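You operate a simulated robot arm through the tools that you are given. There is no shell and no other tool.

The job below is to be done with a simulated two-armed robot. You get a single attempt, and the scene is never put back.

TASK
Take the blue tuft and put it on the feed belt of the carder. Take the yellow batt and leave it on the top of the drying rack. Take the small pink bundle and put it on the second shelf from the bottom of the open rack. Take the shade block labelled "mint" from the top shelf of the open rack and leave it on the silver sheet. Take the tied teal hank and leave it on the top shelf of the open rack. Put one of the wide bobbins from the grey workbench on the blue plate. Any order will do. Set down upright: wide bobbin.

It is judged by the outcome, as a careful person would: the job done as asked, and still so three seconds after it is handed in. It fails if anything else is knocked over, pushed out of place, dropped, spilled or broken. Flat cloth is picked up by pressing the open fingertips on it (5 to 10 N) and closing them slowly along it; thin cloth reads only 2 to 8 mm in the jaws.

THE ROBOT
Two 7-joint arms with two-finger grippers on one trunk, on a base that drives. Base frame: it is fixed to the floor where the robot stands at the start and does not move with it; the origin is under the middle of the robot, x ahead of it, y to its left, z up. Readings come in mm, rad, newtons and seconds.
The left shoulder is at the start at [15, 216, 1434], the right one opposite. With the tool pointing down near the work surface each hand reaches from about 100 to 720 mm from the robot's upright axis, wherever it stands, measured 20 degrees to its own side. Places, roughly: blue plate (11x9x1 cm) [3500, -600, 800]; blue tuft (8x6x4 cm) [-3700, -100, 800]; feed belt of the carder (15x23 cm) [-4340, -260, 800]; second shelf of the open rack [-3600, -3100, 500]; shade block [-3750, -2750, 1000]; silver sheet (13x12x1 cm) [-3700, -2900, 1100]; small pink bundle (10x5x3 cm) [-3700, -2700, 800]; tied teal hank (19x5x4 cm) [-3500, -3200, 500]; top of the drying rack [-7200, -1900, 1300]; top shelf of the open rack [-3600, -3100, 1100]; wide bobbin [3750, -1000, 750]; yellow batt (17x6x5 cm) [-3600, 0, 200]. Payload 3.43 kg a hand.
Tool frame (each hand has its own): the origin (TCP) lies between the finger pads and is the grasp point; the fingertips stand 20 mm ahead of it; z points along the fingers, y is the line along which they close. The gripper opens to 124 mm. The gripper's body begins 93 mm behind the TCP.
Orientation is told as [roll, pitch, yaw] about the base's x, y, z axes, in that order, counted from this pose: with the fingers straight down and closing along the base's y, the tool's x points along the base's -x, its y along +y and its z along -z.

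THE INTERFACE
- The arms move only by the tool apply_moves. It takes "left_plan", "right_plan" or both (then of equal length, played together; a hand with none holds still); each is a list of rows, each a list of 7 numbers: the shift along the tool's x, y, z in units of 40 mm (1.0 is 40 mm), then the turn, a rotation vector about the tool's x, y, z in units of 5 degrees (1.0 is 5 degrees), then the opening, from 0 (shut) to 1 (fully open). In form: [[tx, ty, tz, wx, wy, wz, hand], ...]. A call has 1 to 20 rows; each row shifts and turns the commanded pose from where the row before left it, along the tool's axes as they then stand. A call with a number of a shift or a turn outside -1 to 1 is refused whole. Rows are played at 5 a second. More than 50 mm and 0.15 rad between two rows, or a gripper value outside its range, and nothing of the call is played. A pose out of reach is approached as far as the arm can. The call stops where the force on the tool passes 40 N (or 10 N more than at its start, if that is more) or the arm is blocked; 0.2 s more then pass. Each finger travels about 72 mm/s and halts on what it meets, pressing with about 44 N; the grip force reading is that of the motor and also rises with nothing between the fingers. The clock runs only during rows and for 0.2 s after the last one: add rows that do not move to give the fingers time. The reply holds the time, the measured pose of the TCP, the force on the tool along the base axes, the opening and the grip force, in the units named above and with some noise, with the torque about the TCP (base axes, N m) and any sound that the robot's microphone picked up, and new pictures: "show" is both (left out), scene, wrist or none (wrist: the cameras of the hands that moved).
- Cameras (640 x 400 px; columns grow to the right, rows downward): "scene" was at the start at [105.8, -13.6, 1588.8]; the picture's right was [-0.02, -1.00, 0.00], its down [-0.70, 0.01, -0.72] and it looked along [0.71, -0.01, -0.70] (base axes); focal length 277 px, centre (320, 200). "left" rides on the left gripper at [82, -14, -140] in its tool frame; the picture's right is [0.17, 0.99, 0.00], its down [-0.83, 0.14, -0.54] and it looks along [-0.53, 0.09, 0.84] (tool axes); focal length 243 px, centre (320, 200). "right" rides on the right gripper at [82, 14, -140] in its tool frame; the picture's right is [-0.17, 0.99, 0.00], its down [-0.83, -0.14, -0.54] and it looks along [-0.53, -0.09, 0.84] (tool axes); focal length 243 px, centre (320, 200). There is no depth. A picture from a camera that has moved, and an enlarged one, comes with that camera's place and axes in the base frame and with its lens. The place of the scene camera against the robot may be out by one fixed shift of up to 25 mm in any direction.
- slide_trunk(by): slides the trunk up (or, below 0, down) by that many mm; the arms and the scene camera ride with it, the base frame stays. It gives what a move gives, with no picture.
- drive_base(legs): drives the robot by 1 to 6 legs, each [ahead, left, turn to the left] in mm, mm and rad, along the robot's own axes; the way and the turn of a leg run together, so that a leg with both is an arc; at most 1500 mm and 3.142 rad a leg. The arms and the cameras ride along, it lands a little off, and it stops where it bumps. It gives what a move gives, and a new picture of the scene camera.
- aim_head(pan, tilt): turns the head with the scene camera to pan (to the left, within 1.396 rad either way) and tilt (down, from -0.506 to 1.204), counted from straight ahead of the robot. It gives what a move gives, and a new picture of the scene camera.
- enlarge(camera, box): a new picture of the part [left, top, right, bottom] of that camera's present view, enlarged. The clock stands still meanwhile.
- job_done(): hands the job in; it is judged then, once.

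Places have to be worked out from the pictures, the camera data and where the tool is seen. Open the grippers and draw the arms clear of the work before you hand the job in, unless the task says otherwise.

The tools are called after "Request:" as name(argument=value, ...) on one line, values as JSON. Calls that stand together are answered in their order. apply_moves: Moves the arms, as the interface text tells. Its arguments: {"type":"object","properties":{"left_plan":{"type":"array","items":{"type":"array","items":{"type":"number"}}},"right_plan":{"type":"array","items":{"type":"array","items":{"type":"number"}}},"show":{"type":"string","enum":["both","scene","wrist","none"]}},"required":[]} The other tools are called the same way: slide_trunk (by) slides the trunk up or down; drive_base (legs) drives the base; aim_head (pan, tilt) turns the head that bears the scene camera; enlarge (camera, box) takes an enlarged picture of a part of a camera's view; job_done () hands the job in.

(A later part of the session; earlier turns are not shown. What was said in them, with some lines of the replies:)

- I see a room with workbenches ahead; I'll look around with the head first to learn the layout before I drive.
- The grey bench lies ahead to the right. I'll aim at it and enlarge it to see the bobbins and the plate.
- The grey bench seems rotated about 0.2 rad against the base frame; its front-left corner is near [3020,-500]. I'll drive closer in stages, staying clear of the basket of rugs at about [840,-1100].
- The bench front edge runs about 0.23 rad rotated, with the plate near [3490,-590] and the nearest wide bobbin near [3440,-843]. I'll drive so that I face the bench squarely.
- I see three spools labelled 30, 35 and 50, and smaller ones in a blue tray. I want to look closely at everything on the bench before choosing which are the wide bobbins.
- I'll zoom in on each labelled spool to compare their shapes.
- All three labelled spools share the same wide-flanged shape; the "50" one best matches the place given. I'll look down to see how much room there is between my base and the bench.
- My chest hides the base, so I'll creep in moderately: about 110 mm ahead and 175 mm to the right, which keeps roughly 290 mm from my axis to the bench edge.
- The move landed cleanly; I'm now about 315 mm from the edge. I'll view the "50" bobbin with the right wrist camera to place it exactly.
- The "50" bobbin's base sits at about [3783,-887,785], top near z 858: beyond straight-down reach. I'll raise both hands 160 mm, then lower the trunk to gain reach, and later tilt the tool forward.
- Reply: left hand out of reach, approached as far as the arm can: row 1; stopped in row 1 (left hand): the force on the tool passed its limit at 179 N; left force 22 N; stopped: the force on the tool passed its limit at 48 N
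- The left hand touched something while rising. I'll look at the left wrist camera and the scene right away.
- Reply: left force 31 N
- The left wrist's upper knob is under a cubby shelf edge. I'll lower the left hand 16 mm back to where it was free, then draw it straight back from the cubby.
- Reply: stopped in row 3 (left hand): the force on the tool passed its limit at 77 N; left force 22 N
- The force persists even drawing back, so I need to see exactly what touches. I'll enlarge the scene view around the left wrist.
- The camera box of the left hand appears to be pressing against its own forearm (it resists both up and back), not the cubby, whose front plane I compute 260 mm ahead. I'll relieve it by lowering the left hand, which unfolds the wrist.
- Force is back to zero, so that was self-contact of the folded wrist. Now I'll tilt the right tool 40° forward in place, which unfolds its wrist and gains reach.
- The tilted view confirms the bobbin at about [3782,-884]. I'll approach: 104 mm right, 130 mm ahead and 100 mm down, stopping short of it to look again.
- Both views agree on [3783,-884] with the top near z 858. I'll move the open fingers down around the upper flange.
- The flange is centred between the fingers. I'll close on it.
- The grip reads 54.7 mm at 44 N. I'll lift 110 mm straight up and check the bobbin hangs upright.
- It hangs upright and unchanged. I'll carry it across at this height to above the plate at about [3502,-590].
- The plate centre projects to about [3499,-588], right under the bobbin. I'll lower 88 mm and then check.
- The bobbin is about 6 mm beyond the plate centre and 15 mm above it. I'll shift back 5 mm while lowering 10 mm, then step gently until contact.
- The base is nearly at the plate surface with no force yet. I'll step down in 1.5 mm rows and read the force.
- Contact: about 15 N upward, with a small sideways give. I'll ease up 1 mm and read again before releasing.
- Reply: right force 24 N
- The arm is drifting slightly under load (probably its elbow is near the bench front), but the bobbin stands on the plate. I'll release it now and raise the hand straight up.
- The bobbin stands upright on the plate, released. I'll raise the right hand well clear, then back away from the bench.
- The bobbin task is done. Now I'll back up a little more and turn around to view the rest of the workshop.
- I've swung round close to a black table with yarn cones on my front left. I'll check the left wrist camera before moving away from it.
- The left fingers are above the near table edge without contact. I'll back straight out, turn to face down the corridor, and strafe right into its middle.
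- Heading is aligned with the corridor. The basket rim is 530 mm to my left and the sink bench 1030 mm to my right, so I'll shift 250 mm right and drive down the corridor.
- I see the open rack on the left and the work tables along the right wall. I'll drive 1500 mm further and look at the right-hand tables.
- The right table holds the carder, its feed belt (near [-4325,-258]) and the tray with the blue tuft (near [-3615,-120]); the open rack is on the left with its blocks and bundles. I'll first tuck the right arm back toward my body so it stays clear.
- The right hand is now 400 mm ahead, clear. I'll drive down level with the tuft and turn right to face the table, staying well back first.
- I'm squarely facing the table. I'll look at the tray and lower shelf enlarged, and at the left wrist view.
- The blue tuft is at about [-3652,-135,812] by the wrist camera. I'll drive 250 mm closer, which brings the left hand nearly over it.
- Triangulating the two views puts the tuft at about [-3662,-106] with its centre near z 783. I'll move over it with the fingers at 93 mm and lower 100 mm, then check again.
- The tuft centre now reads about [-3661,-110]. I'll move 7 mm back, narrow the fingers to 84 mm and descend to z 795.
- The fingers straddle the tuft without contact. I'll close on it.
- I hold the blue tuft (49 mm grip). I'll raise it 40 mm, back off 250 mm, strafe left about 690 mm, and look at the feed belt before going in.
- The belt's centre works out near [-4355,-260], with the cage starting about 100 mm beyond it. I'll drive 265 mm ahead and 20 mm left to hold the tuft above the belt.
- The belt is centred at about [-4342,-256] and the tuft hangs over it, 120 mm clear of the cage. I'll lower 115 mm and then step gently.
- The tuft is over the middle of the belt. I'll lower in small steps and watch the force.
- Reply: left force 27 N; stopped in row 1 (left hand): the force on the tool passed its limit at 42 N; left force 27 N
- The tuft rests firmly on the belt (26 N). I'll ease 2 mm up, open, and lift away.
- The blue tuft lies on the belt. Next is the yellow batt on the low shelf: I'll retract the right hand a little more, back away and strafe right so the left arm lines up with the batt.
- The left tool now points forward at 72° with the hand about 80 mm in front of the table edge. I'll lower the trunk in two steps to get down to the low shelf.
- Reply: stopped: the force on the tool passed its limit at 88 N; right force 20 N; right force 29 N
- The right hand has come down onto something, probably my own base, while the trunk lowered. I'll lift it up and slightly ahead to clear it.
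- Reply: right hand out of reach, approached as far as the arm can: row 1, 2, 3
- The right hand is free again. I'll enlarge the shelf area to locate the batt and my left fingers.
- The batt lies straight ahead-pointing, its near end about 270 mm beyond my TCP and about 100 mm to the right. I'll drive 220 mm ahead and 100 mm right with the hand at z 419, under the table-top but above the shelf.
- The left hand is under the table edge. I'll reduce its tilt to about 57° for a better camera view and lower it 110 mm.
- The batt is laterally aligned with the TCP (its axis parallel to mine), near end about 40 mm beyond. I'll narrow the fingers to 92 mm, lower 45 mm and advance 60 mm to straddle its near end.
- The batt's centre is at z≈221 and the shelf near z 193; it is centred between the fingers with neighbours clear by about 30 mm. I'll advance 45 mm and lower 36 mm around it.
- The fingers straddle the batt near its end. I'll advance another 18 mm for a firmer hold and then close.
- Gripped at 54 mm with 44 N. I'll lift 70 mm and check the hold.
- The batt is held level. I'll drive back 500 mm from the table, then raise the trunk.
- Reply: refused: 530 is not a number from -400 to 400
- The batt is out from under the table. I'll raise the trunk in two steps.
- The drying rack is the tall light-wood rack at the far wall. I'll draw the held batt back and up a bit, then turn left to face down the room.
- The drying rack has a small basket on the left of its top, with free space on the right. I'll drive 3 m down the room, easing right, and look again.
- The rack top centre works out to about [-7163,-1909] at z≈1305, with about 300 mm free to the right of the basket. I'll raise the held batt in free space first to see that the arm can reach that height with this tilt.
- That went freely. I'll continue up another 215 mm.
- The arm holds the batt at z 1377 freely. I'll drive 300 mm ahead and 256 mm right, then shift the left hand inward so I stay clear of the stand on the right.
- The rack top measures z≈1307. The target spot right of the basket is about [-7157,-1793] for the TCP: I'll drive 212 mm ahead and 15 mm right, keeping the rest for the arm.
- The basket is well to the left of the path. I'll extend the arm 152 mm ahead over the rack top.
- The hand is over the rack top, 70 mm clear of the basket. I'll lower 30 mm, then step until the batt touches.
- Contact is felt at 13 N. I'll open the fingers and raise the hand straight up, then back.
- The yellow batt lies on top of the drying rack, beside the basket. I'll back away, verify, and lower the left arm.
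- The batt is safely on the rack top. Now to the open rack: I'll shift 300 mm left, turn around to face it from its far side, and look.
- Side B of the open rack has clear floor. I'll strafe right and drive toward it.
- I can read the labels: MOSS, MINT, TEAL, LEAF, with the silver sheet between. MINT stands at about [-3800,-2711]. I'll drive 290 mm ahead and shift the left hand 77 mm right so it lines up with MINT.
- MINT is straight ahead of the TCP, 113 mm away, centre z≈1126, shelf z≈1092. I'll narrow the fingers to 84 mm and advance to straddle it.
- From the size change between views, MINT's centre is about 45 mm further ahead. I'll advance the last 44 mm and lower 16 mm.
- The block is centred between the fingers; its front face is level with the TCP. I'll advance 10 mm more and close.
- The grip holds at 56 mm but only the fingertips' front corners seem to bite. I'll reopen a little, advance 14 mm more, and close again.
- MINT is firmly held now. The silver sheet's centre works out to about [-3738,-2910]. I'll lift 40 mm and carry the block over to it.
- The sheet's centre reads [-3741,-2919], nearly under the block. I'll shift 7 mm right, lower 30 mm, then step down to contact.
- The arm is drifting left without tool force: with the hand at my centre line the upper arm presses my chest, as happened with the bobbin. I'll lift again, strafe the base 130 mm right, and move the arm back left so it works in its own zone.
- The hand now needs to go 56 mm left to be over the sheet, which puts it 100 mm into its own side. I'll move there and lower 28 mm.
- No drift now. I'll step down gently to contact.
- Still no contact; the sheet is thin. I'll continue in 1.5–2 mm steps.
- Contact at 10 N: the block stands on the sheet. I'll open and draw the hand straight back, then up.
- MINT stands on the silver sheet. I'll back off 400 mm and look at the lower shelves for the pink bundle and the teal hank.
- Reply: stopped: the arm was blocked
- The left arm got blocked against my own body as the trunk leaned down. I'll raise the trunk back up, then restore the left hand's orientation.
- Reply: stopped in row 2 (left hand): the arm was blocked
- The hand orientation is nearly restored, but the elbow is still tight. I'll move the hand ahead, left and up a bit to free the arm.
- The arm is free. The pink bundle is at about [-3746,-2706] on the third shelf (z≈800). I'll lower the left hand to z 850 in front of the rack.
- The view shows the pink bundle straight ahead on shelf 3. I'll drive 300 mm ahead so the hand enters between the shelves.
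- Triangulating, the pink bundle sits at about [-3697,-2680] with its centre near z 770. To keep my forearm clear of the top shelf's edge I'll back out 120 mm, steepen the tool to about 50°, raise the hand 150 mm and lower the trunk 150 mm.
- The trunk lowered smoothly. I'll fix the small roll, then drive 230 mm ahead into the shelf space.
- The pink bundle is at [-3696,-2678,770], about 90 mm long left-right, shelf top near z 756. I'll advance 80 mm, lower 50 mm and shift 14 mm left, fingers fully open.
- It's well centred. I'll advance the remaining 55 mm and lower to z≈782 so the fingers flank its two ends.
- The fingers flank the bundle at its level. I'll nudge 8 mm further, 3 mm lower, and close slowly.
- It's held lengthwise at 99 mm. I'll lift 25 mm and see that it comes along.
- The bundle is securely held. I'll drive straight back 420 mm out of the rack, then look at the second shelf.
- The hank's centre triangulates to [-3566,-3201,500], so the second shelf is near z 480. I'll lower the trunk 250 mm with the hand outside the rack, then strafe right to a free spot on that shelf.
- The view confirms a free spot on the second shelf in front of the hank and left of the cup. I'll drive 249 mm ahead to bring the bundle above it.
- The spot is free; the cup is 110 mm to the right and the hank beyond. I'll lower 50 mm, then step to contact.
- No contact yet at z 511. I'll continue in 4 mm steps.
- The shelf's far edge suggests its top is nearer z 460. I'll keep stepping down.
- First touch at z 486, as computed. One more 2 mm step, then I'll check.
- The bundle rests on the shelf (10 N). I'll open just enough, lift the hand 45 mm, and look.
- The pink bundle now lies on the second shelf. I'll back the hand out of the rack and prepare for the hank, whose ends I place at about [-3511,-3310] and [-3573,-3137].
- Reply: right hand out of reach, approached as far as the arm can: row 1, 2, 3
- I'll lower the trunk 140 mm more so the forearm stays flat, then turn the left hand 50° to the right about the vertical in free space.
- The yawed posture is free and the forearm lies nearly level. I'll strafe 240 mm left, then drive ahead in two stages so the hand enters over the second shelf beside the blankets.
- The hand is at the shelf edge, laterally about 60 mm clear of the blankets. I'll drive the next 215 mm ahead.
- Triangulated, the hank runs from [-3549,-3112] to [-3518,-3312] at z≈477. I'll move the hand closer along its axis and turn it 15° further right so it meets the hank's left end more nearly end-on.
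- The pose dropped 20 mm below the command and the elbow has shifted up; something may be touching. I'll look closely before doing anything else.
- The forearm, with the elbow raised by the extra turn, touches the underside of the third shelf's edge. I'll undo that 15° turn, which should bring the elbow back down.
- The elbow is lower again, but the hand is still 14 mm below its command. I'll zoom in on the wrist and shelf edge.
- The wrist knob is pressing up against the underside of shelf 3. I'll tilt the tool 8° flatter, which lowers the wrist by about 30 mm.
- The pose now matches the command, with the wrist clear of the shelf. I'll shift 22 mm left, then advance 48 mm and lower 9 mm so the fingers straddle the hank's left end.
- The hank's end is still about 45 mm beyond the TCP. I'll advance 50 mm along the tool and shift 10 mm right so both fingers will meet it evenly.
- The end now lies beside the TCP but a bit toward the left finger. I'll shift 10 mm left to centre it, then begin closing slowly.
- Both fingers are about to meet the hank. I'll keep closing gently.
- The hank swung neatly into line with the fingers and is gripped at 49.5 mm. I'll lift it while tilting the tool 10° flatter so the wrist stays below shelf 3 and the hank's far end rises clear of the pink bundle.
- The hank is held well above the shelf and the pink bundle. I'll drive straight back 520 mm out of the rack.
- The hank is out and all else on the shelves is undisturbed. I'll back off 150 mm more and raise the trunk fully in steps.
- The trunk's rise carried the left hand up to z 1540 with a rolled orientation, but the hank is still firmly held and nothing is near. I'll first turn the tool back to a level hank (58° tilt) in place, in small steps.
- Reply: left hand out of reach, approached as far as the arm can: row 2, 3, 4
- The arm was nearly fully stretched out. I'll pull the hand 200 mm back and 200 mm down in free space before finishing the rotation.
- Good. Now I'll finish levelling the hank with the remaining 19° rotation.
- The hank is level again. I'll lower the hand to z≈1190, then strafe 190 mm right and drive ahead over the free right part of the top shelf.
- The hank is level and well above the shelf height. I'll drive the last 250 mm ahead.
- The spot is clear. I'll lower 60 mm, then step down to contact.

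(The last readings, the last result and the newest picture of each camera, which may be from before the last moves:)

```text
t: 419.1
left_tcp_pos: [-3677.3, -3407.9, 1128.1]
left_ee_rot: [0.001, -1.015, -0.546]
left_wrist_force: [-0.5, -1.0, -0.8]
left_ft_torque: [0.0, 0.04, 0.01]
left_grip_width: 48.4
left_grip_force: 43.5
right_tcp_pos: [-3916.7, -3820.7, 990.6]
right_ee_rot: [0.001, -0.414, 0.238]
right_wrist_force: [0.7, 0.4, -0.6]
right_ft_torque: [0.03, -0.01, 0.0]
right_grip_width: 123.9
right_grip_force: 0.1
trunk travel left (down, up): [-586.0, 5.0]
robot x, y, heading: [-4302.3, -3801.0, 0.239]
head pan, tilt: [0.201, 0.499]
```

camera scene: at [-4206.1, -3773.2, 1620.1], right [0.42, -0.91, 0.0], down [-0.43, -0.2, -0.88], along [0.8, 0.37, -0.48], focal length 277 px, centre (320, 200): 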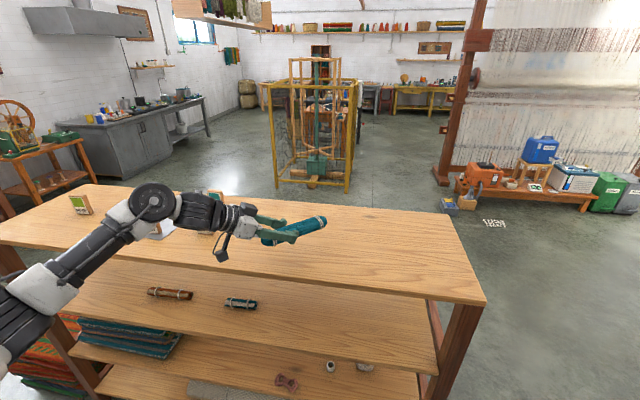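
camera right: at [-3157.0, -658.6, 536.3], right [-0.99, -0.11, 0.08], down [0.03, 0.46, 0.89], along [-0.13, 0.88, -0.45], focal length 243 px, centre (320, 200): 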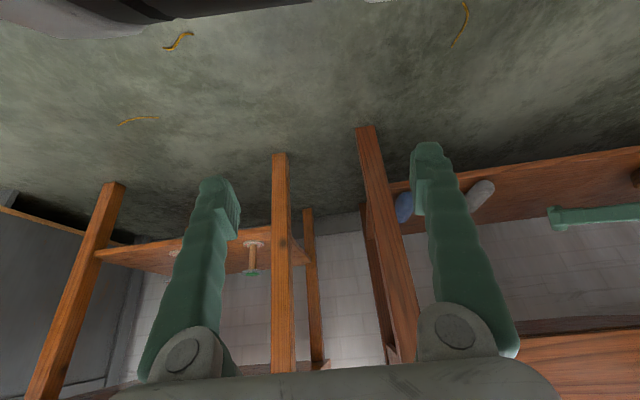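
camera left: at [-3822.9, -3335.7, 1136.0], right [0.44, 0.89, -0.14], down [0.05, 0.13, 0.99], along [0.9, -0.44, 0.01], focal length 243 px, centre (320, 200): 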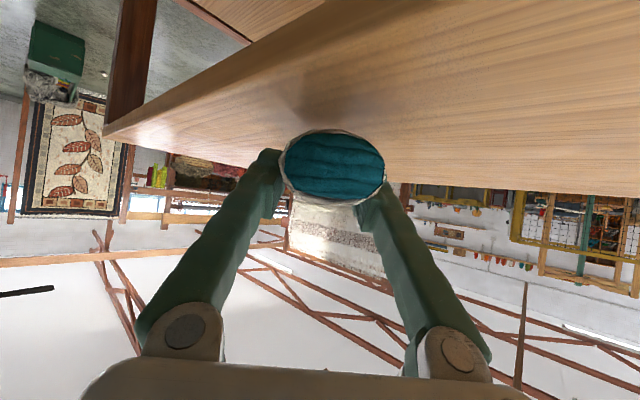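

No contact yet at z 1128. I'll continue in 3 mm steps.

Request:
apply_moves(left_plan=[[0.064, 0, 0.04, 0, 0, 0, 0.3], [0.064, 0, 0.04, 0, 0, 0, 0.3], [0, 0, 0, 0, 0, 0, 0.3]], show="none")

Request:
apply_moves(left_plan=[[0.064, 0, 0.04, 0, 0, 0, 0.3], [0, 0, 0, 0, 0, 0, 0.3]], show="none")

Request:
apply_moves(left_plan=[[0.042, 0, 0.026, 0, 0, 0, 0.3], [0, 0, 0, 0, 0, 0, 0.3]], show="wrist")

```text
t: 419.9
left_tcp_pos: [-3677.5, -3406.1, 1122.1]
left_ee_rot: [-0.001, -1.013, -0.545]
left_wrist_force: [-0.3, -0.4, 0.8]
left_ft_torque: [0.01, 0.03, 0.02]
left_grip_width: 48.7
left_grip_force: 44.2
right_tcp_pos: [-3916.1, -3820.4, 991.2]
right_ee_rot: [0.001, -0.414, 0.237]
right_wrist_force: [0.2, -0.3, 0.8]
right_ft_torque: [0.0, 0.02, 0.0]
right_grip_width: 124.1
right_grip_force: 0.1
trunk travel left (down, up): [-586.0, 5.0]
robot x, y, heading: [-4301.8, -3805.1, 0.234]
head pan, tilt: [0.201, 0.499]
```

```text
t: 420.5
left_tcp_pos: [-3677.1, -3407.0, 1118.3]
left_ee_rot: [0.001, -1.015, -0.544]
left_wrist_force: [0.0, 0.3, -0.8]
left_ft_torque: [-0.01, 0.05, 0.02]
left_grip_width: 48.3
left_grip_force: 43.6
right_tcp_pos: [-3917.5, -3821.1, 992.2]
right_ee_rot: [0.002, -0.413, 0.238]
right_wrist_force: [1.1, 0.7, 0.7]
right_ft_torque: [0.02, 0.0, -0.01]
right_grip_width: 123.9
right_grip_force: 0.1
trunk travel left (down, up): [-586.0, 5.0]
robot x, y, heading: [-4299.6, -3799.5, 0.24]
head pan, tilt: [0.201, 0.499]
```

```text
t: 421.1
left_tcp_pos: [-3677.3, -3407.2, 1116.1]
left_ee_rot: [0.0, -1.012, -0.542]
left_wrist_force: [-0.6, -0.1, -0.7]
left_ft_torque: [0.0, 0.01, 0.0]
left_grip_width: 48.4
left_grip_force: 44.2
right_tcp_pos: [-3917.4, -3820.7, 990.9]
right_ee_rot: [0.003, -0.413, 0.237]
right_wrist_force: [-0.6, 0.3, 0.6]
right_ft_torque: [0.01, -0.01, -0.01]
right_grip_width: 123.8
right_grip_force: 0.1
trunk travel left (down, up): [-586.0, 5.0]
robot x, y, heading: [-4300.5, -3802.4, 0.235]
head pan, tilt: [0.201, 0.499]
camera left: at [-3823.3, -3335.7, 1121.6], right [0.44, 0.89, -0.14], down [0.06, 0.13, 0.99], along [0.9, -0.44, 0.01], focal length 243 px, centre (320, 200)
```

left: 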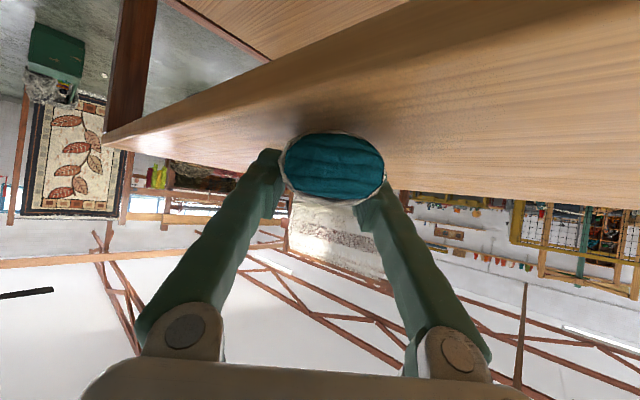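

Still none at z 1116. I'll keep going in 4 mm steps, watching the force.

Request:
apply_moves(left_plan=[[0.085, 0, 0.053, 0, 0, 0, 0.3], [0, 0, 0, 0, 0, 0, 0.3]], show="none")

Request:
apply_moves(left_plan=[[0.085, 0, 0.053, 0, 0, 0, 0.3], [0, 0, 0, 0, 0, 0, 0.3]], show="wrist")

```text
t: 421.7
left_tcp_pos: [-3676.5, -3406.9, 1112.9]
left_ee_rot: [0.0, -1.016, -0.546]
left_wrist_force: [-0.5, -0.9, -0.9]
left_ft_torque: [0.02, 0.03, -0.01]
left_grip_width: 48.3
left_grip_force: 43.8
right_tcp_pos: [-3917.2, -3821.8, 992.1]
right_ee_rot: [0.001, -0.413, 0.237]
right_wrist_force: [0.0, 1.0, 0.1]
right_ft_torque: [-0.02, 0.0, 0.0]
right_grip_width: 124.0
right_grip_force: 0.1
trunk travel left (down, up): [-586.0, 5.0]
robot x, y, heading: [-4302.0, -3804.5, 0.238]
head pan, tilt: [0.201, 0.499]
```

```text
t: 422.3
left_tcp_pos: [-3677.4, -3407.5, 1110.4]
left_ee_rot: [0.002, -1.018, -0.547]
left_wrist_force: [0.3, 0.1, 4.5]
left_ft_torque: [0.02, -0.19, -0.02]
left_grip_width: 48.2
left_grip_force: 44.0
right_tcp_pos: [-3917.4, -3820.5, 992.3]
right_ee_rot: [0.0, -0.415, 0.238]
right_wrist_force: [-0.4, -0.6, -0.6]
right_ft_torque: [0.04, -0.01, 0.03]
right_grip_width: 124.1
right_grip_force: 0.1
trunk travel left (down, up): [-586.0, 5.0]
robot x, y, heading: [-4298.8, -3800.8, 0.237]
head pan, tilt: [0.201, 0.499]
camera left: at [-3823.0, -3336.0, 1115.1], right [0.44, 0.89, -0.14], down [0.05, 0.13, 0.99], along [0.9, -0.44, 0.01], focal length 243 px, centre (320, 200)
```

left: 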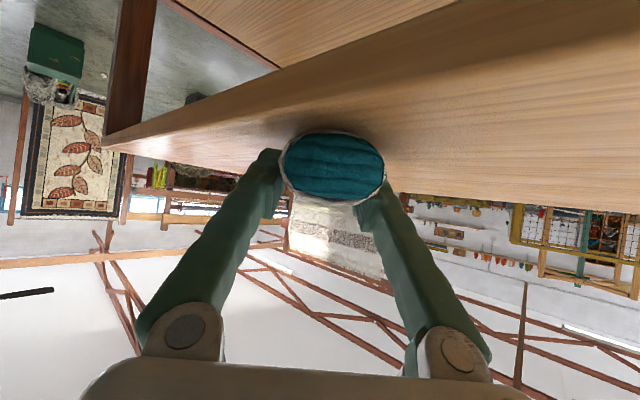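

Contact begins (4.5 N) at z 1110. One more small step, then I'll open the fingers and lift away.

Request:
apply_moves(left_plan=[[0.03, 0, 0.02, 0, 0, 0, 0.3], [0, 0, 0, 0, 0, 0, 0.45], [0, 0, 0, 0, 0, 0, 0.6], [0, 0, 0, 0, 0, 0, 0.72], [-0.25, 0, -0.16, 0, 0, 0, 0.72], [-0.5, 0, -0.31, 0, 0, 0, 0.72], [-0.6, 0, -0.38, 0, 0, 0, 0.72]], show="both")

```text
t: 423.9
left_tcp_pos: [-3676.3, -3406.5, 1170.6]
left_ee_rot: [0.003, -1.014, -0.546]
left_wrist_force: [-0.2, 0.9, -0.3]
left_ft_torque: [0.01, 0.02, -0.03]
left_grip_width: 88.9
left_grip_force: 0.1
right_tcp_pos: [-3916.0, -3820.8, 991.1]
right_ee_rot: [0.002, -0.415, 0.238]
right_wrist_force: [-0.5, -1.0, 0.2]
right_ft_torque: [0.02, 0.03, 0.01]
right_grip_width: 124.0
right_grip_force: 0.0
trunk travel left (down, up): [-586.0, 5.0]
robot x, y, heading: [-4300.8, -3799.4, 0.238]
head pan, tilt: [0.201, 0.499]
camera scene: at [-4204.8, -3773.1, 1620.0], right [0.42, -0.91, 0.0], down [-0.43, -0.2, -0.88], along [0.8, 0.37, -0.48], focal length 277 px, centre (320, 200)
camera left: at [-3822.7, -3335.3, 1176.5], right [0.44, 0.89, -0.14], down [0.06, 0.13, 0.99], along [0.9, -0.44, 0.01], focal length 243 px, centre (320, 200)
```

scene: 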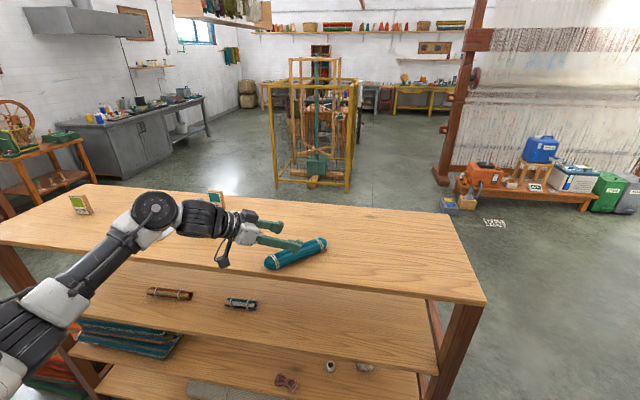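
left: 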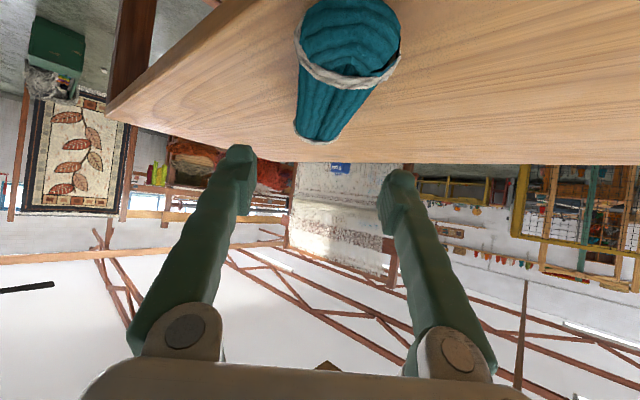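

The hank lies on the top shelf, released. I'll drive back 600 mm and check the whole rack.

Request:
drive_base(legs=[[-600, 0, 0]])

Request:
aim_head(pan=0.35, tilt=0.5)

Request:
enlarge(camera="scene", box=[200, 130, 480, 310])

```text
t: 428.0
left_tcp_pos: [-4258.4, -3550.0, 1171.2]
left_ee_rot: [0.0, -1.015, -0.552]
left_wrist_force: [0.1, 0.1, 0.4]
left_ft_torque: [0.02, -0.02, 0.0]
left_grip_width: 89.2
left_grip_force: 0.0
right_tcp_pos: [-4502.2, -3962.1, 991.8]
right_ee_rot: [0.004, -0.414, 0.231]
right_wrist_force: [0.2, -0.1, -0.3]
right_ft_torque: [-0.02, 0.02, 0.0]
right_grip_width: 123.9
right_grip_force: 0.1
trunk travel left (down, up): [-586.0, 5.0]
robot x, y, heading: [-4882.2, -3943.5, 0.226]
head pan, tilt: [0.201, 0.499]
camera scene: at [-4789.3, -3912.2, 1619.9], right [0.42, -0.91, 0.0], down [-0.44, -0.2, -0.88], along [0.8, 0.37, -0.48], focal length 277 px, centre (320, 200)
```

scene: 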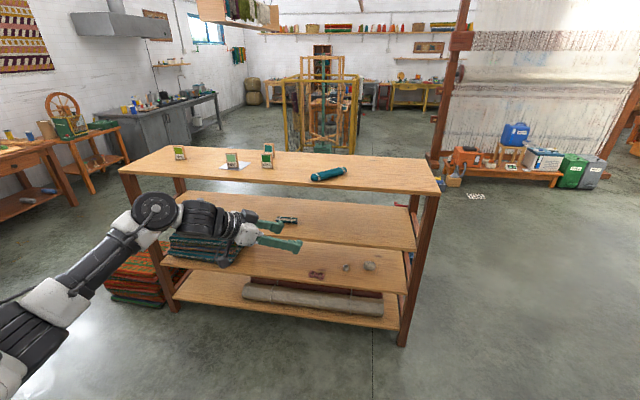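

```text
t: 428.7
left_tcp_pos: [-4259.1, -3550.2, 1170.2]
left_ee_rot: [-0.001, -1.017, -0.552]
left_wrist_force: [-0.6, 0.4, 0.8]
left_ft_torque: [0.05, 0.01, 0.01]
left_grip_width: 89.2
left_grip_force: 0.1
right_tcp_pos: [-4502.9, -3963.0, 991.3]
right_ee_rot: [0.002, -0.416, 0.23]
right_wrist_force: [-0.3, -0.5, -0.3]
right_ft_torque: [-0.02, -0.03, -0.02]
right_grip_width: 123.9
right_grip_force: 0.1
trunk travel left (down, up): [-586.0, 5.0]
robot x, y, heading: [-4883.8, -3944.1, 0.229]
head pan, tilt: [0.351, 0.499]
camera scene: at [-4796.8, -3900.5, 1620.0], right [0.55, -0.84, 0.0], down [-0.4, -0.26, -0.88], along [0.73, 0.48, -0.48], focal length 277 px, centre (320, 200)
```

scene: 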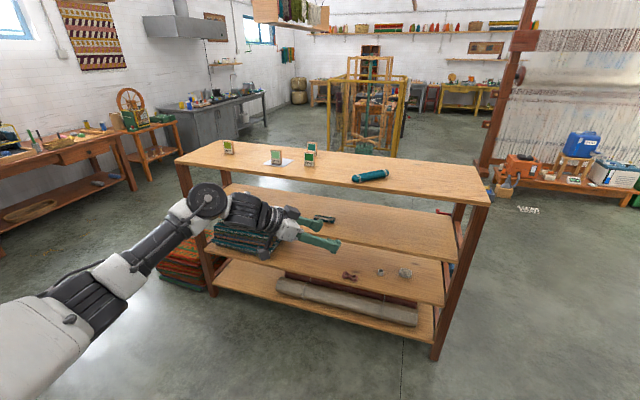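

```text
2.22 times, centred on (340, 220) of scene
camera zoom: at [-4796.8, -3900.5, 1620.0], right [0.55, -0.84, 0.0], down [-0.4, -0.26, -0.88], along [0.73, 0.48, -0.48], focal length 616 px, centre (276, 156)
```

zoom: 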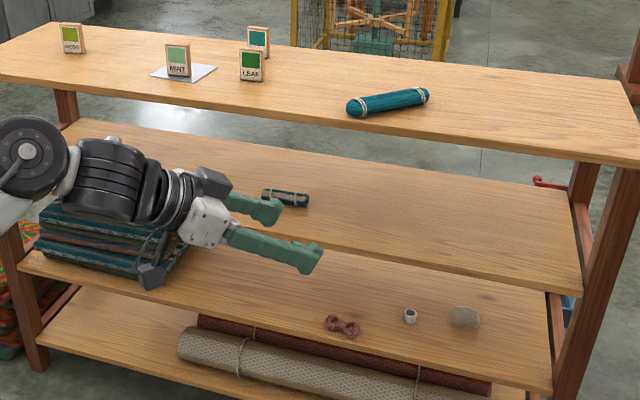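

Everything on the rack looks right: MINT on the sheet, hank on the top shelf, pink bundle on the second shelf. I'll open the left gripper, draw the arm back and take one last look at the shelves.

Request:
apply_moves(left_plan=[[0.3, 0.5, -0.4, 0, 0, 0, 1], [0.3, 0.5, -0.4, 0, 0, 0, 1], [0.3, 0.5, -0.4, 0, 0, 0, 1], [0, 0, 0, 0, 0, 0, 1]], show="none")

Request:
drive_base(legs=[[-400, 0, 0]])

Request:
enlarge(camera="scene", box=[160, 110, 480, 310])

```text
t: 429.7
left_tcp_pos: [-4278.8, -3468.1, 1167.9]
left_ee_rot: [0.0, -1.015, -0.552]
left_wrist_force: [0.2, -0.4, 0.1]
left_ft_torque: [0.02, 0.01, 0.05]
left_grip_width: 124.0
left_grip_force: 0.0
right_tcp_pos: [-4501.9, -3962.6, 992.2]
right_ee_rot: [0.003, -0.414, 0.23]
right_wrist_force: [0.8, -0.3, 0.2]
right_ft_torque: [-0.02, 0.0, 0.03]
right_grip_width: 123.8
right_grip_force: 0.0
trunk travel left (down, up): [-586.0, 5.0]
robot x, y, heading: [-4887.0, -3940.3, 0.227]
head pan, tilt: [0.351, 0.499]
```

```text
t: 432.7
left_tcp_pos: [-4673.1, -3558.2, 1166.4]
left_ee_rot: [0.0, -1.016, -0.548]
left_wrist_force: [-0.1, -0.3, 0.6]
left_ft_torque: [0.03, -0.03, 0.01]
left_grip_width: 124.0
left_grip_force: 0.0
right_tcp_pos: [-4894.8, -4053.1, 990.8]
right_ee_rot: [0.002, -0.413, 0.234]
right_wrist_force: [0.4, 0.4, 0.0]
right_ft_torque: [-0.03, -0.01, -0.04]
right_grip_width: 124.1
right_grip_force: 0.2
trunk travel left (down, up): [-586.0, 5.0]
robot x, y, heading: [-5278.1, -4034.2, 0.231]
head pan, tilt: [0.351, 0.499]
camera scene: at [-5189.1, -3992.2, 1619.9], right [0.55, -0.84, 0.0], down [-0.4, -0.26, -0.88], along [0.73, 0.48, -0.48], focal length 277 px, centre (320, 200)
```

scene: 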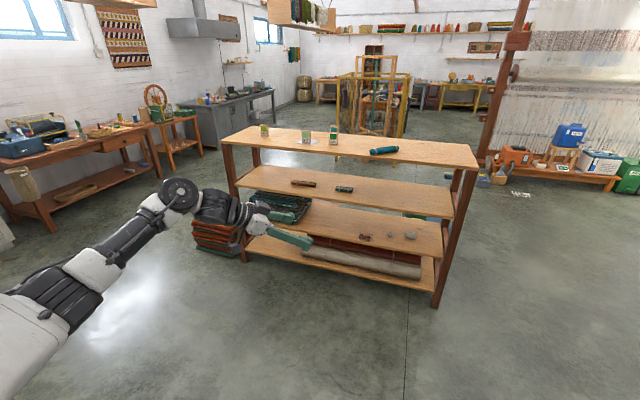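

```text
2.00 times, centred on (320, 210) of scene
camera zoom: at [-5189.1, -3992.2, 1619.9], right [0.55, -0.84, 0.0], down [-0.4, -0.26, -0.88], along [0.73, 0.48, -0.48], focal length 555 px, centre (320, 180)
```

zoom: 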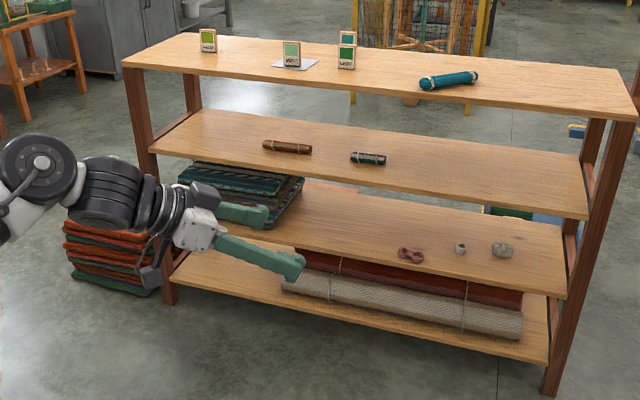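

All six things are in place: the bobbin stands on the blue plate, the tuft is on the belt and the batt on the drying rack. MINT is on the silver sheet, the hank on the top shelf and the pink bundle on the second shelf. Both grippers are open and clear, so I'm handing the job in.

Request:
job_done()

```text
The job is handed in.
```

I moved all six items and handed the job in. When I last looked at each one after letting go, it was in place:

- **Blue tuft:** on the feed belt of the carder, near its middle.
- **Yellow batt:** on the top of the drying rack, to the right of the small basket there.
- **Pink bundle:** on the second shelf from the bottom of the open rack.
- **"Mint" block:** standing on the silver sheet.
- **Teal hank:** on the top shelf of the open rack, to the right of the blocks.
- **Wide bobbin:** standing upright on the blue plate, about 13 mm off its centre.

I took the three labelled spools (30, 35 and 50) to be the wide bobbins and used the "50", because it was nearest the place you gave. If you meant the smaller bobbins in the blue tray, that part is wrong.

- **Left arm at the grey bench:** it registered a force spike of up to 179 N next to the yarn cubby. I judged it to be the hand's camera pressing on its own forearm, and nothing looked moved.
- **Left wrist in the open rack:** it pressed against the underside of the third shelf while I was reaching for the hank. Nothing on that shelf shifted in the pictures.

I looked over the open rack just before handing in. I did not go back to check the bobbin, tuft or batt after leaving them.
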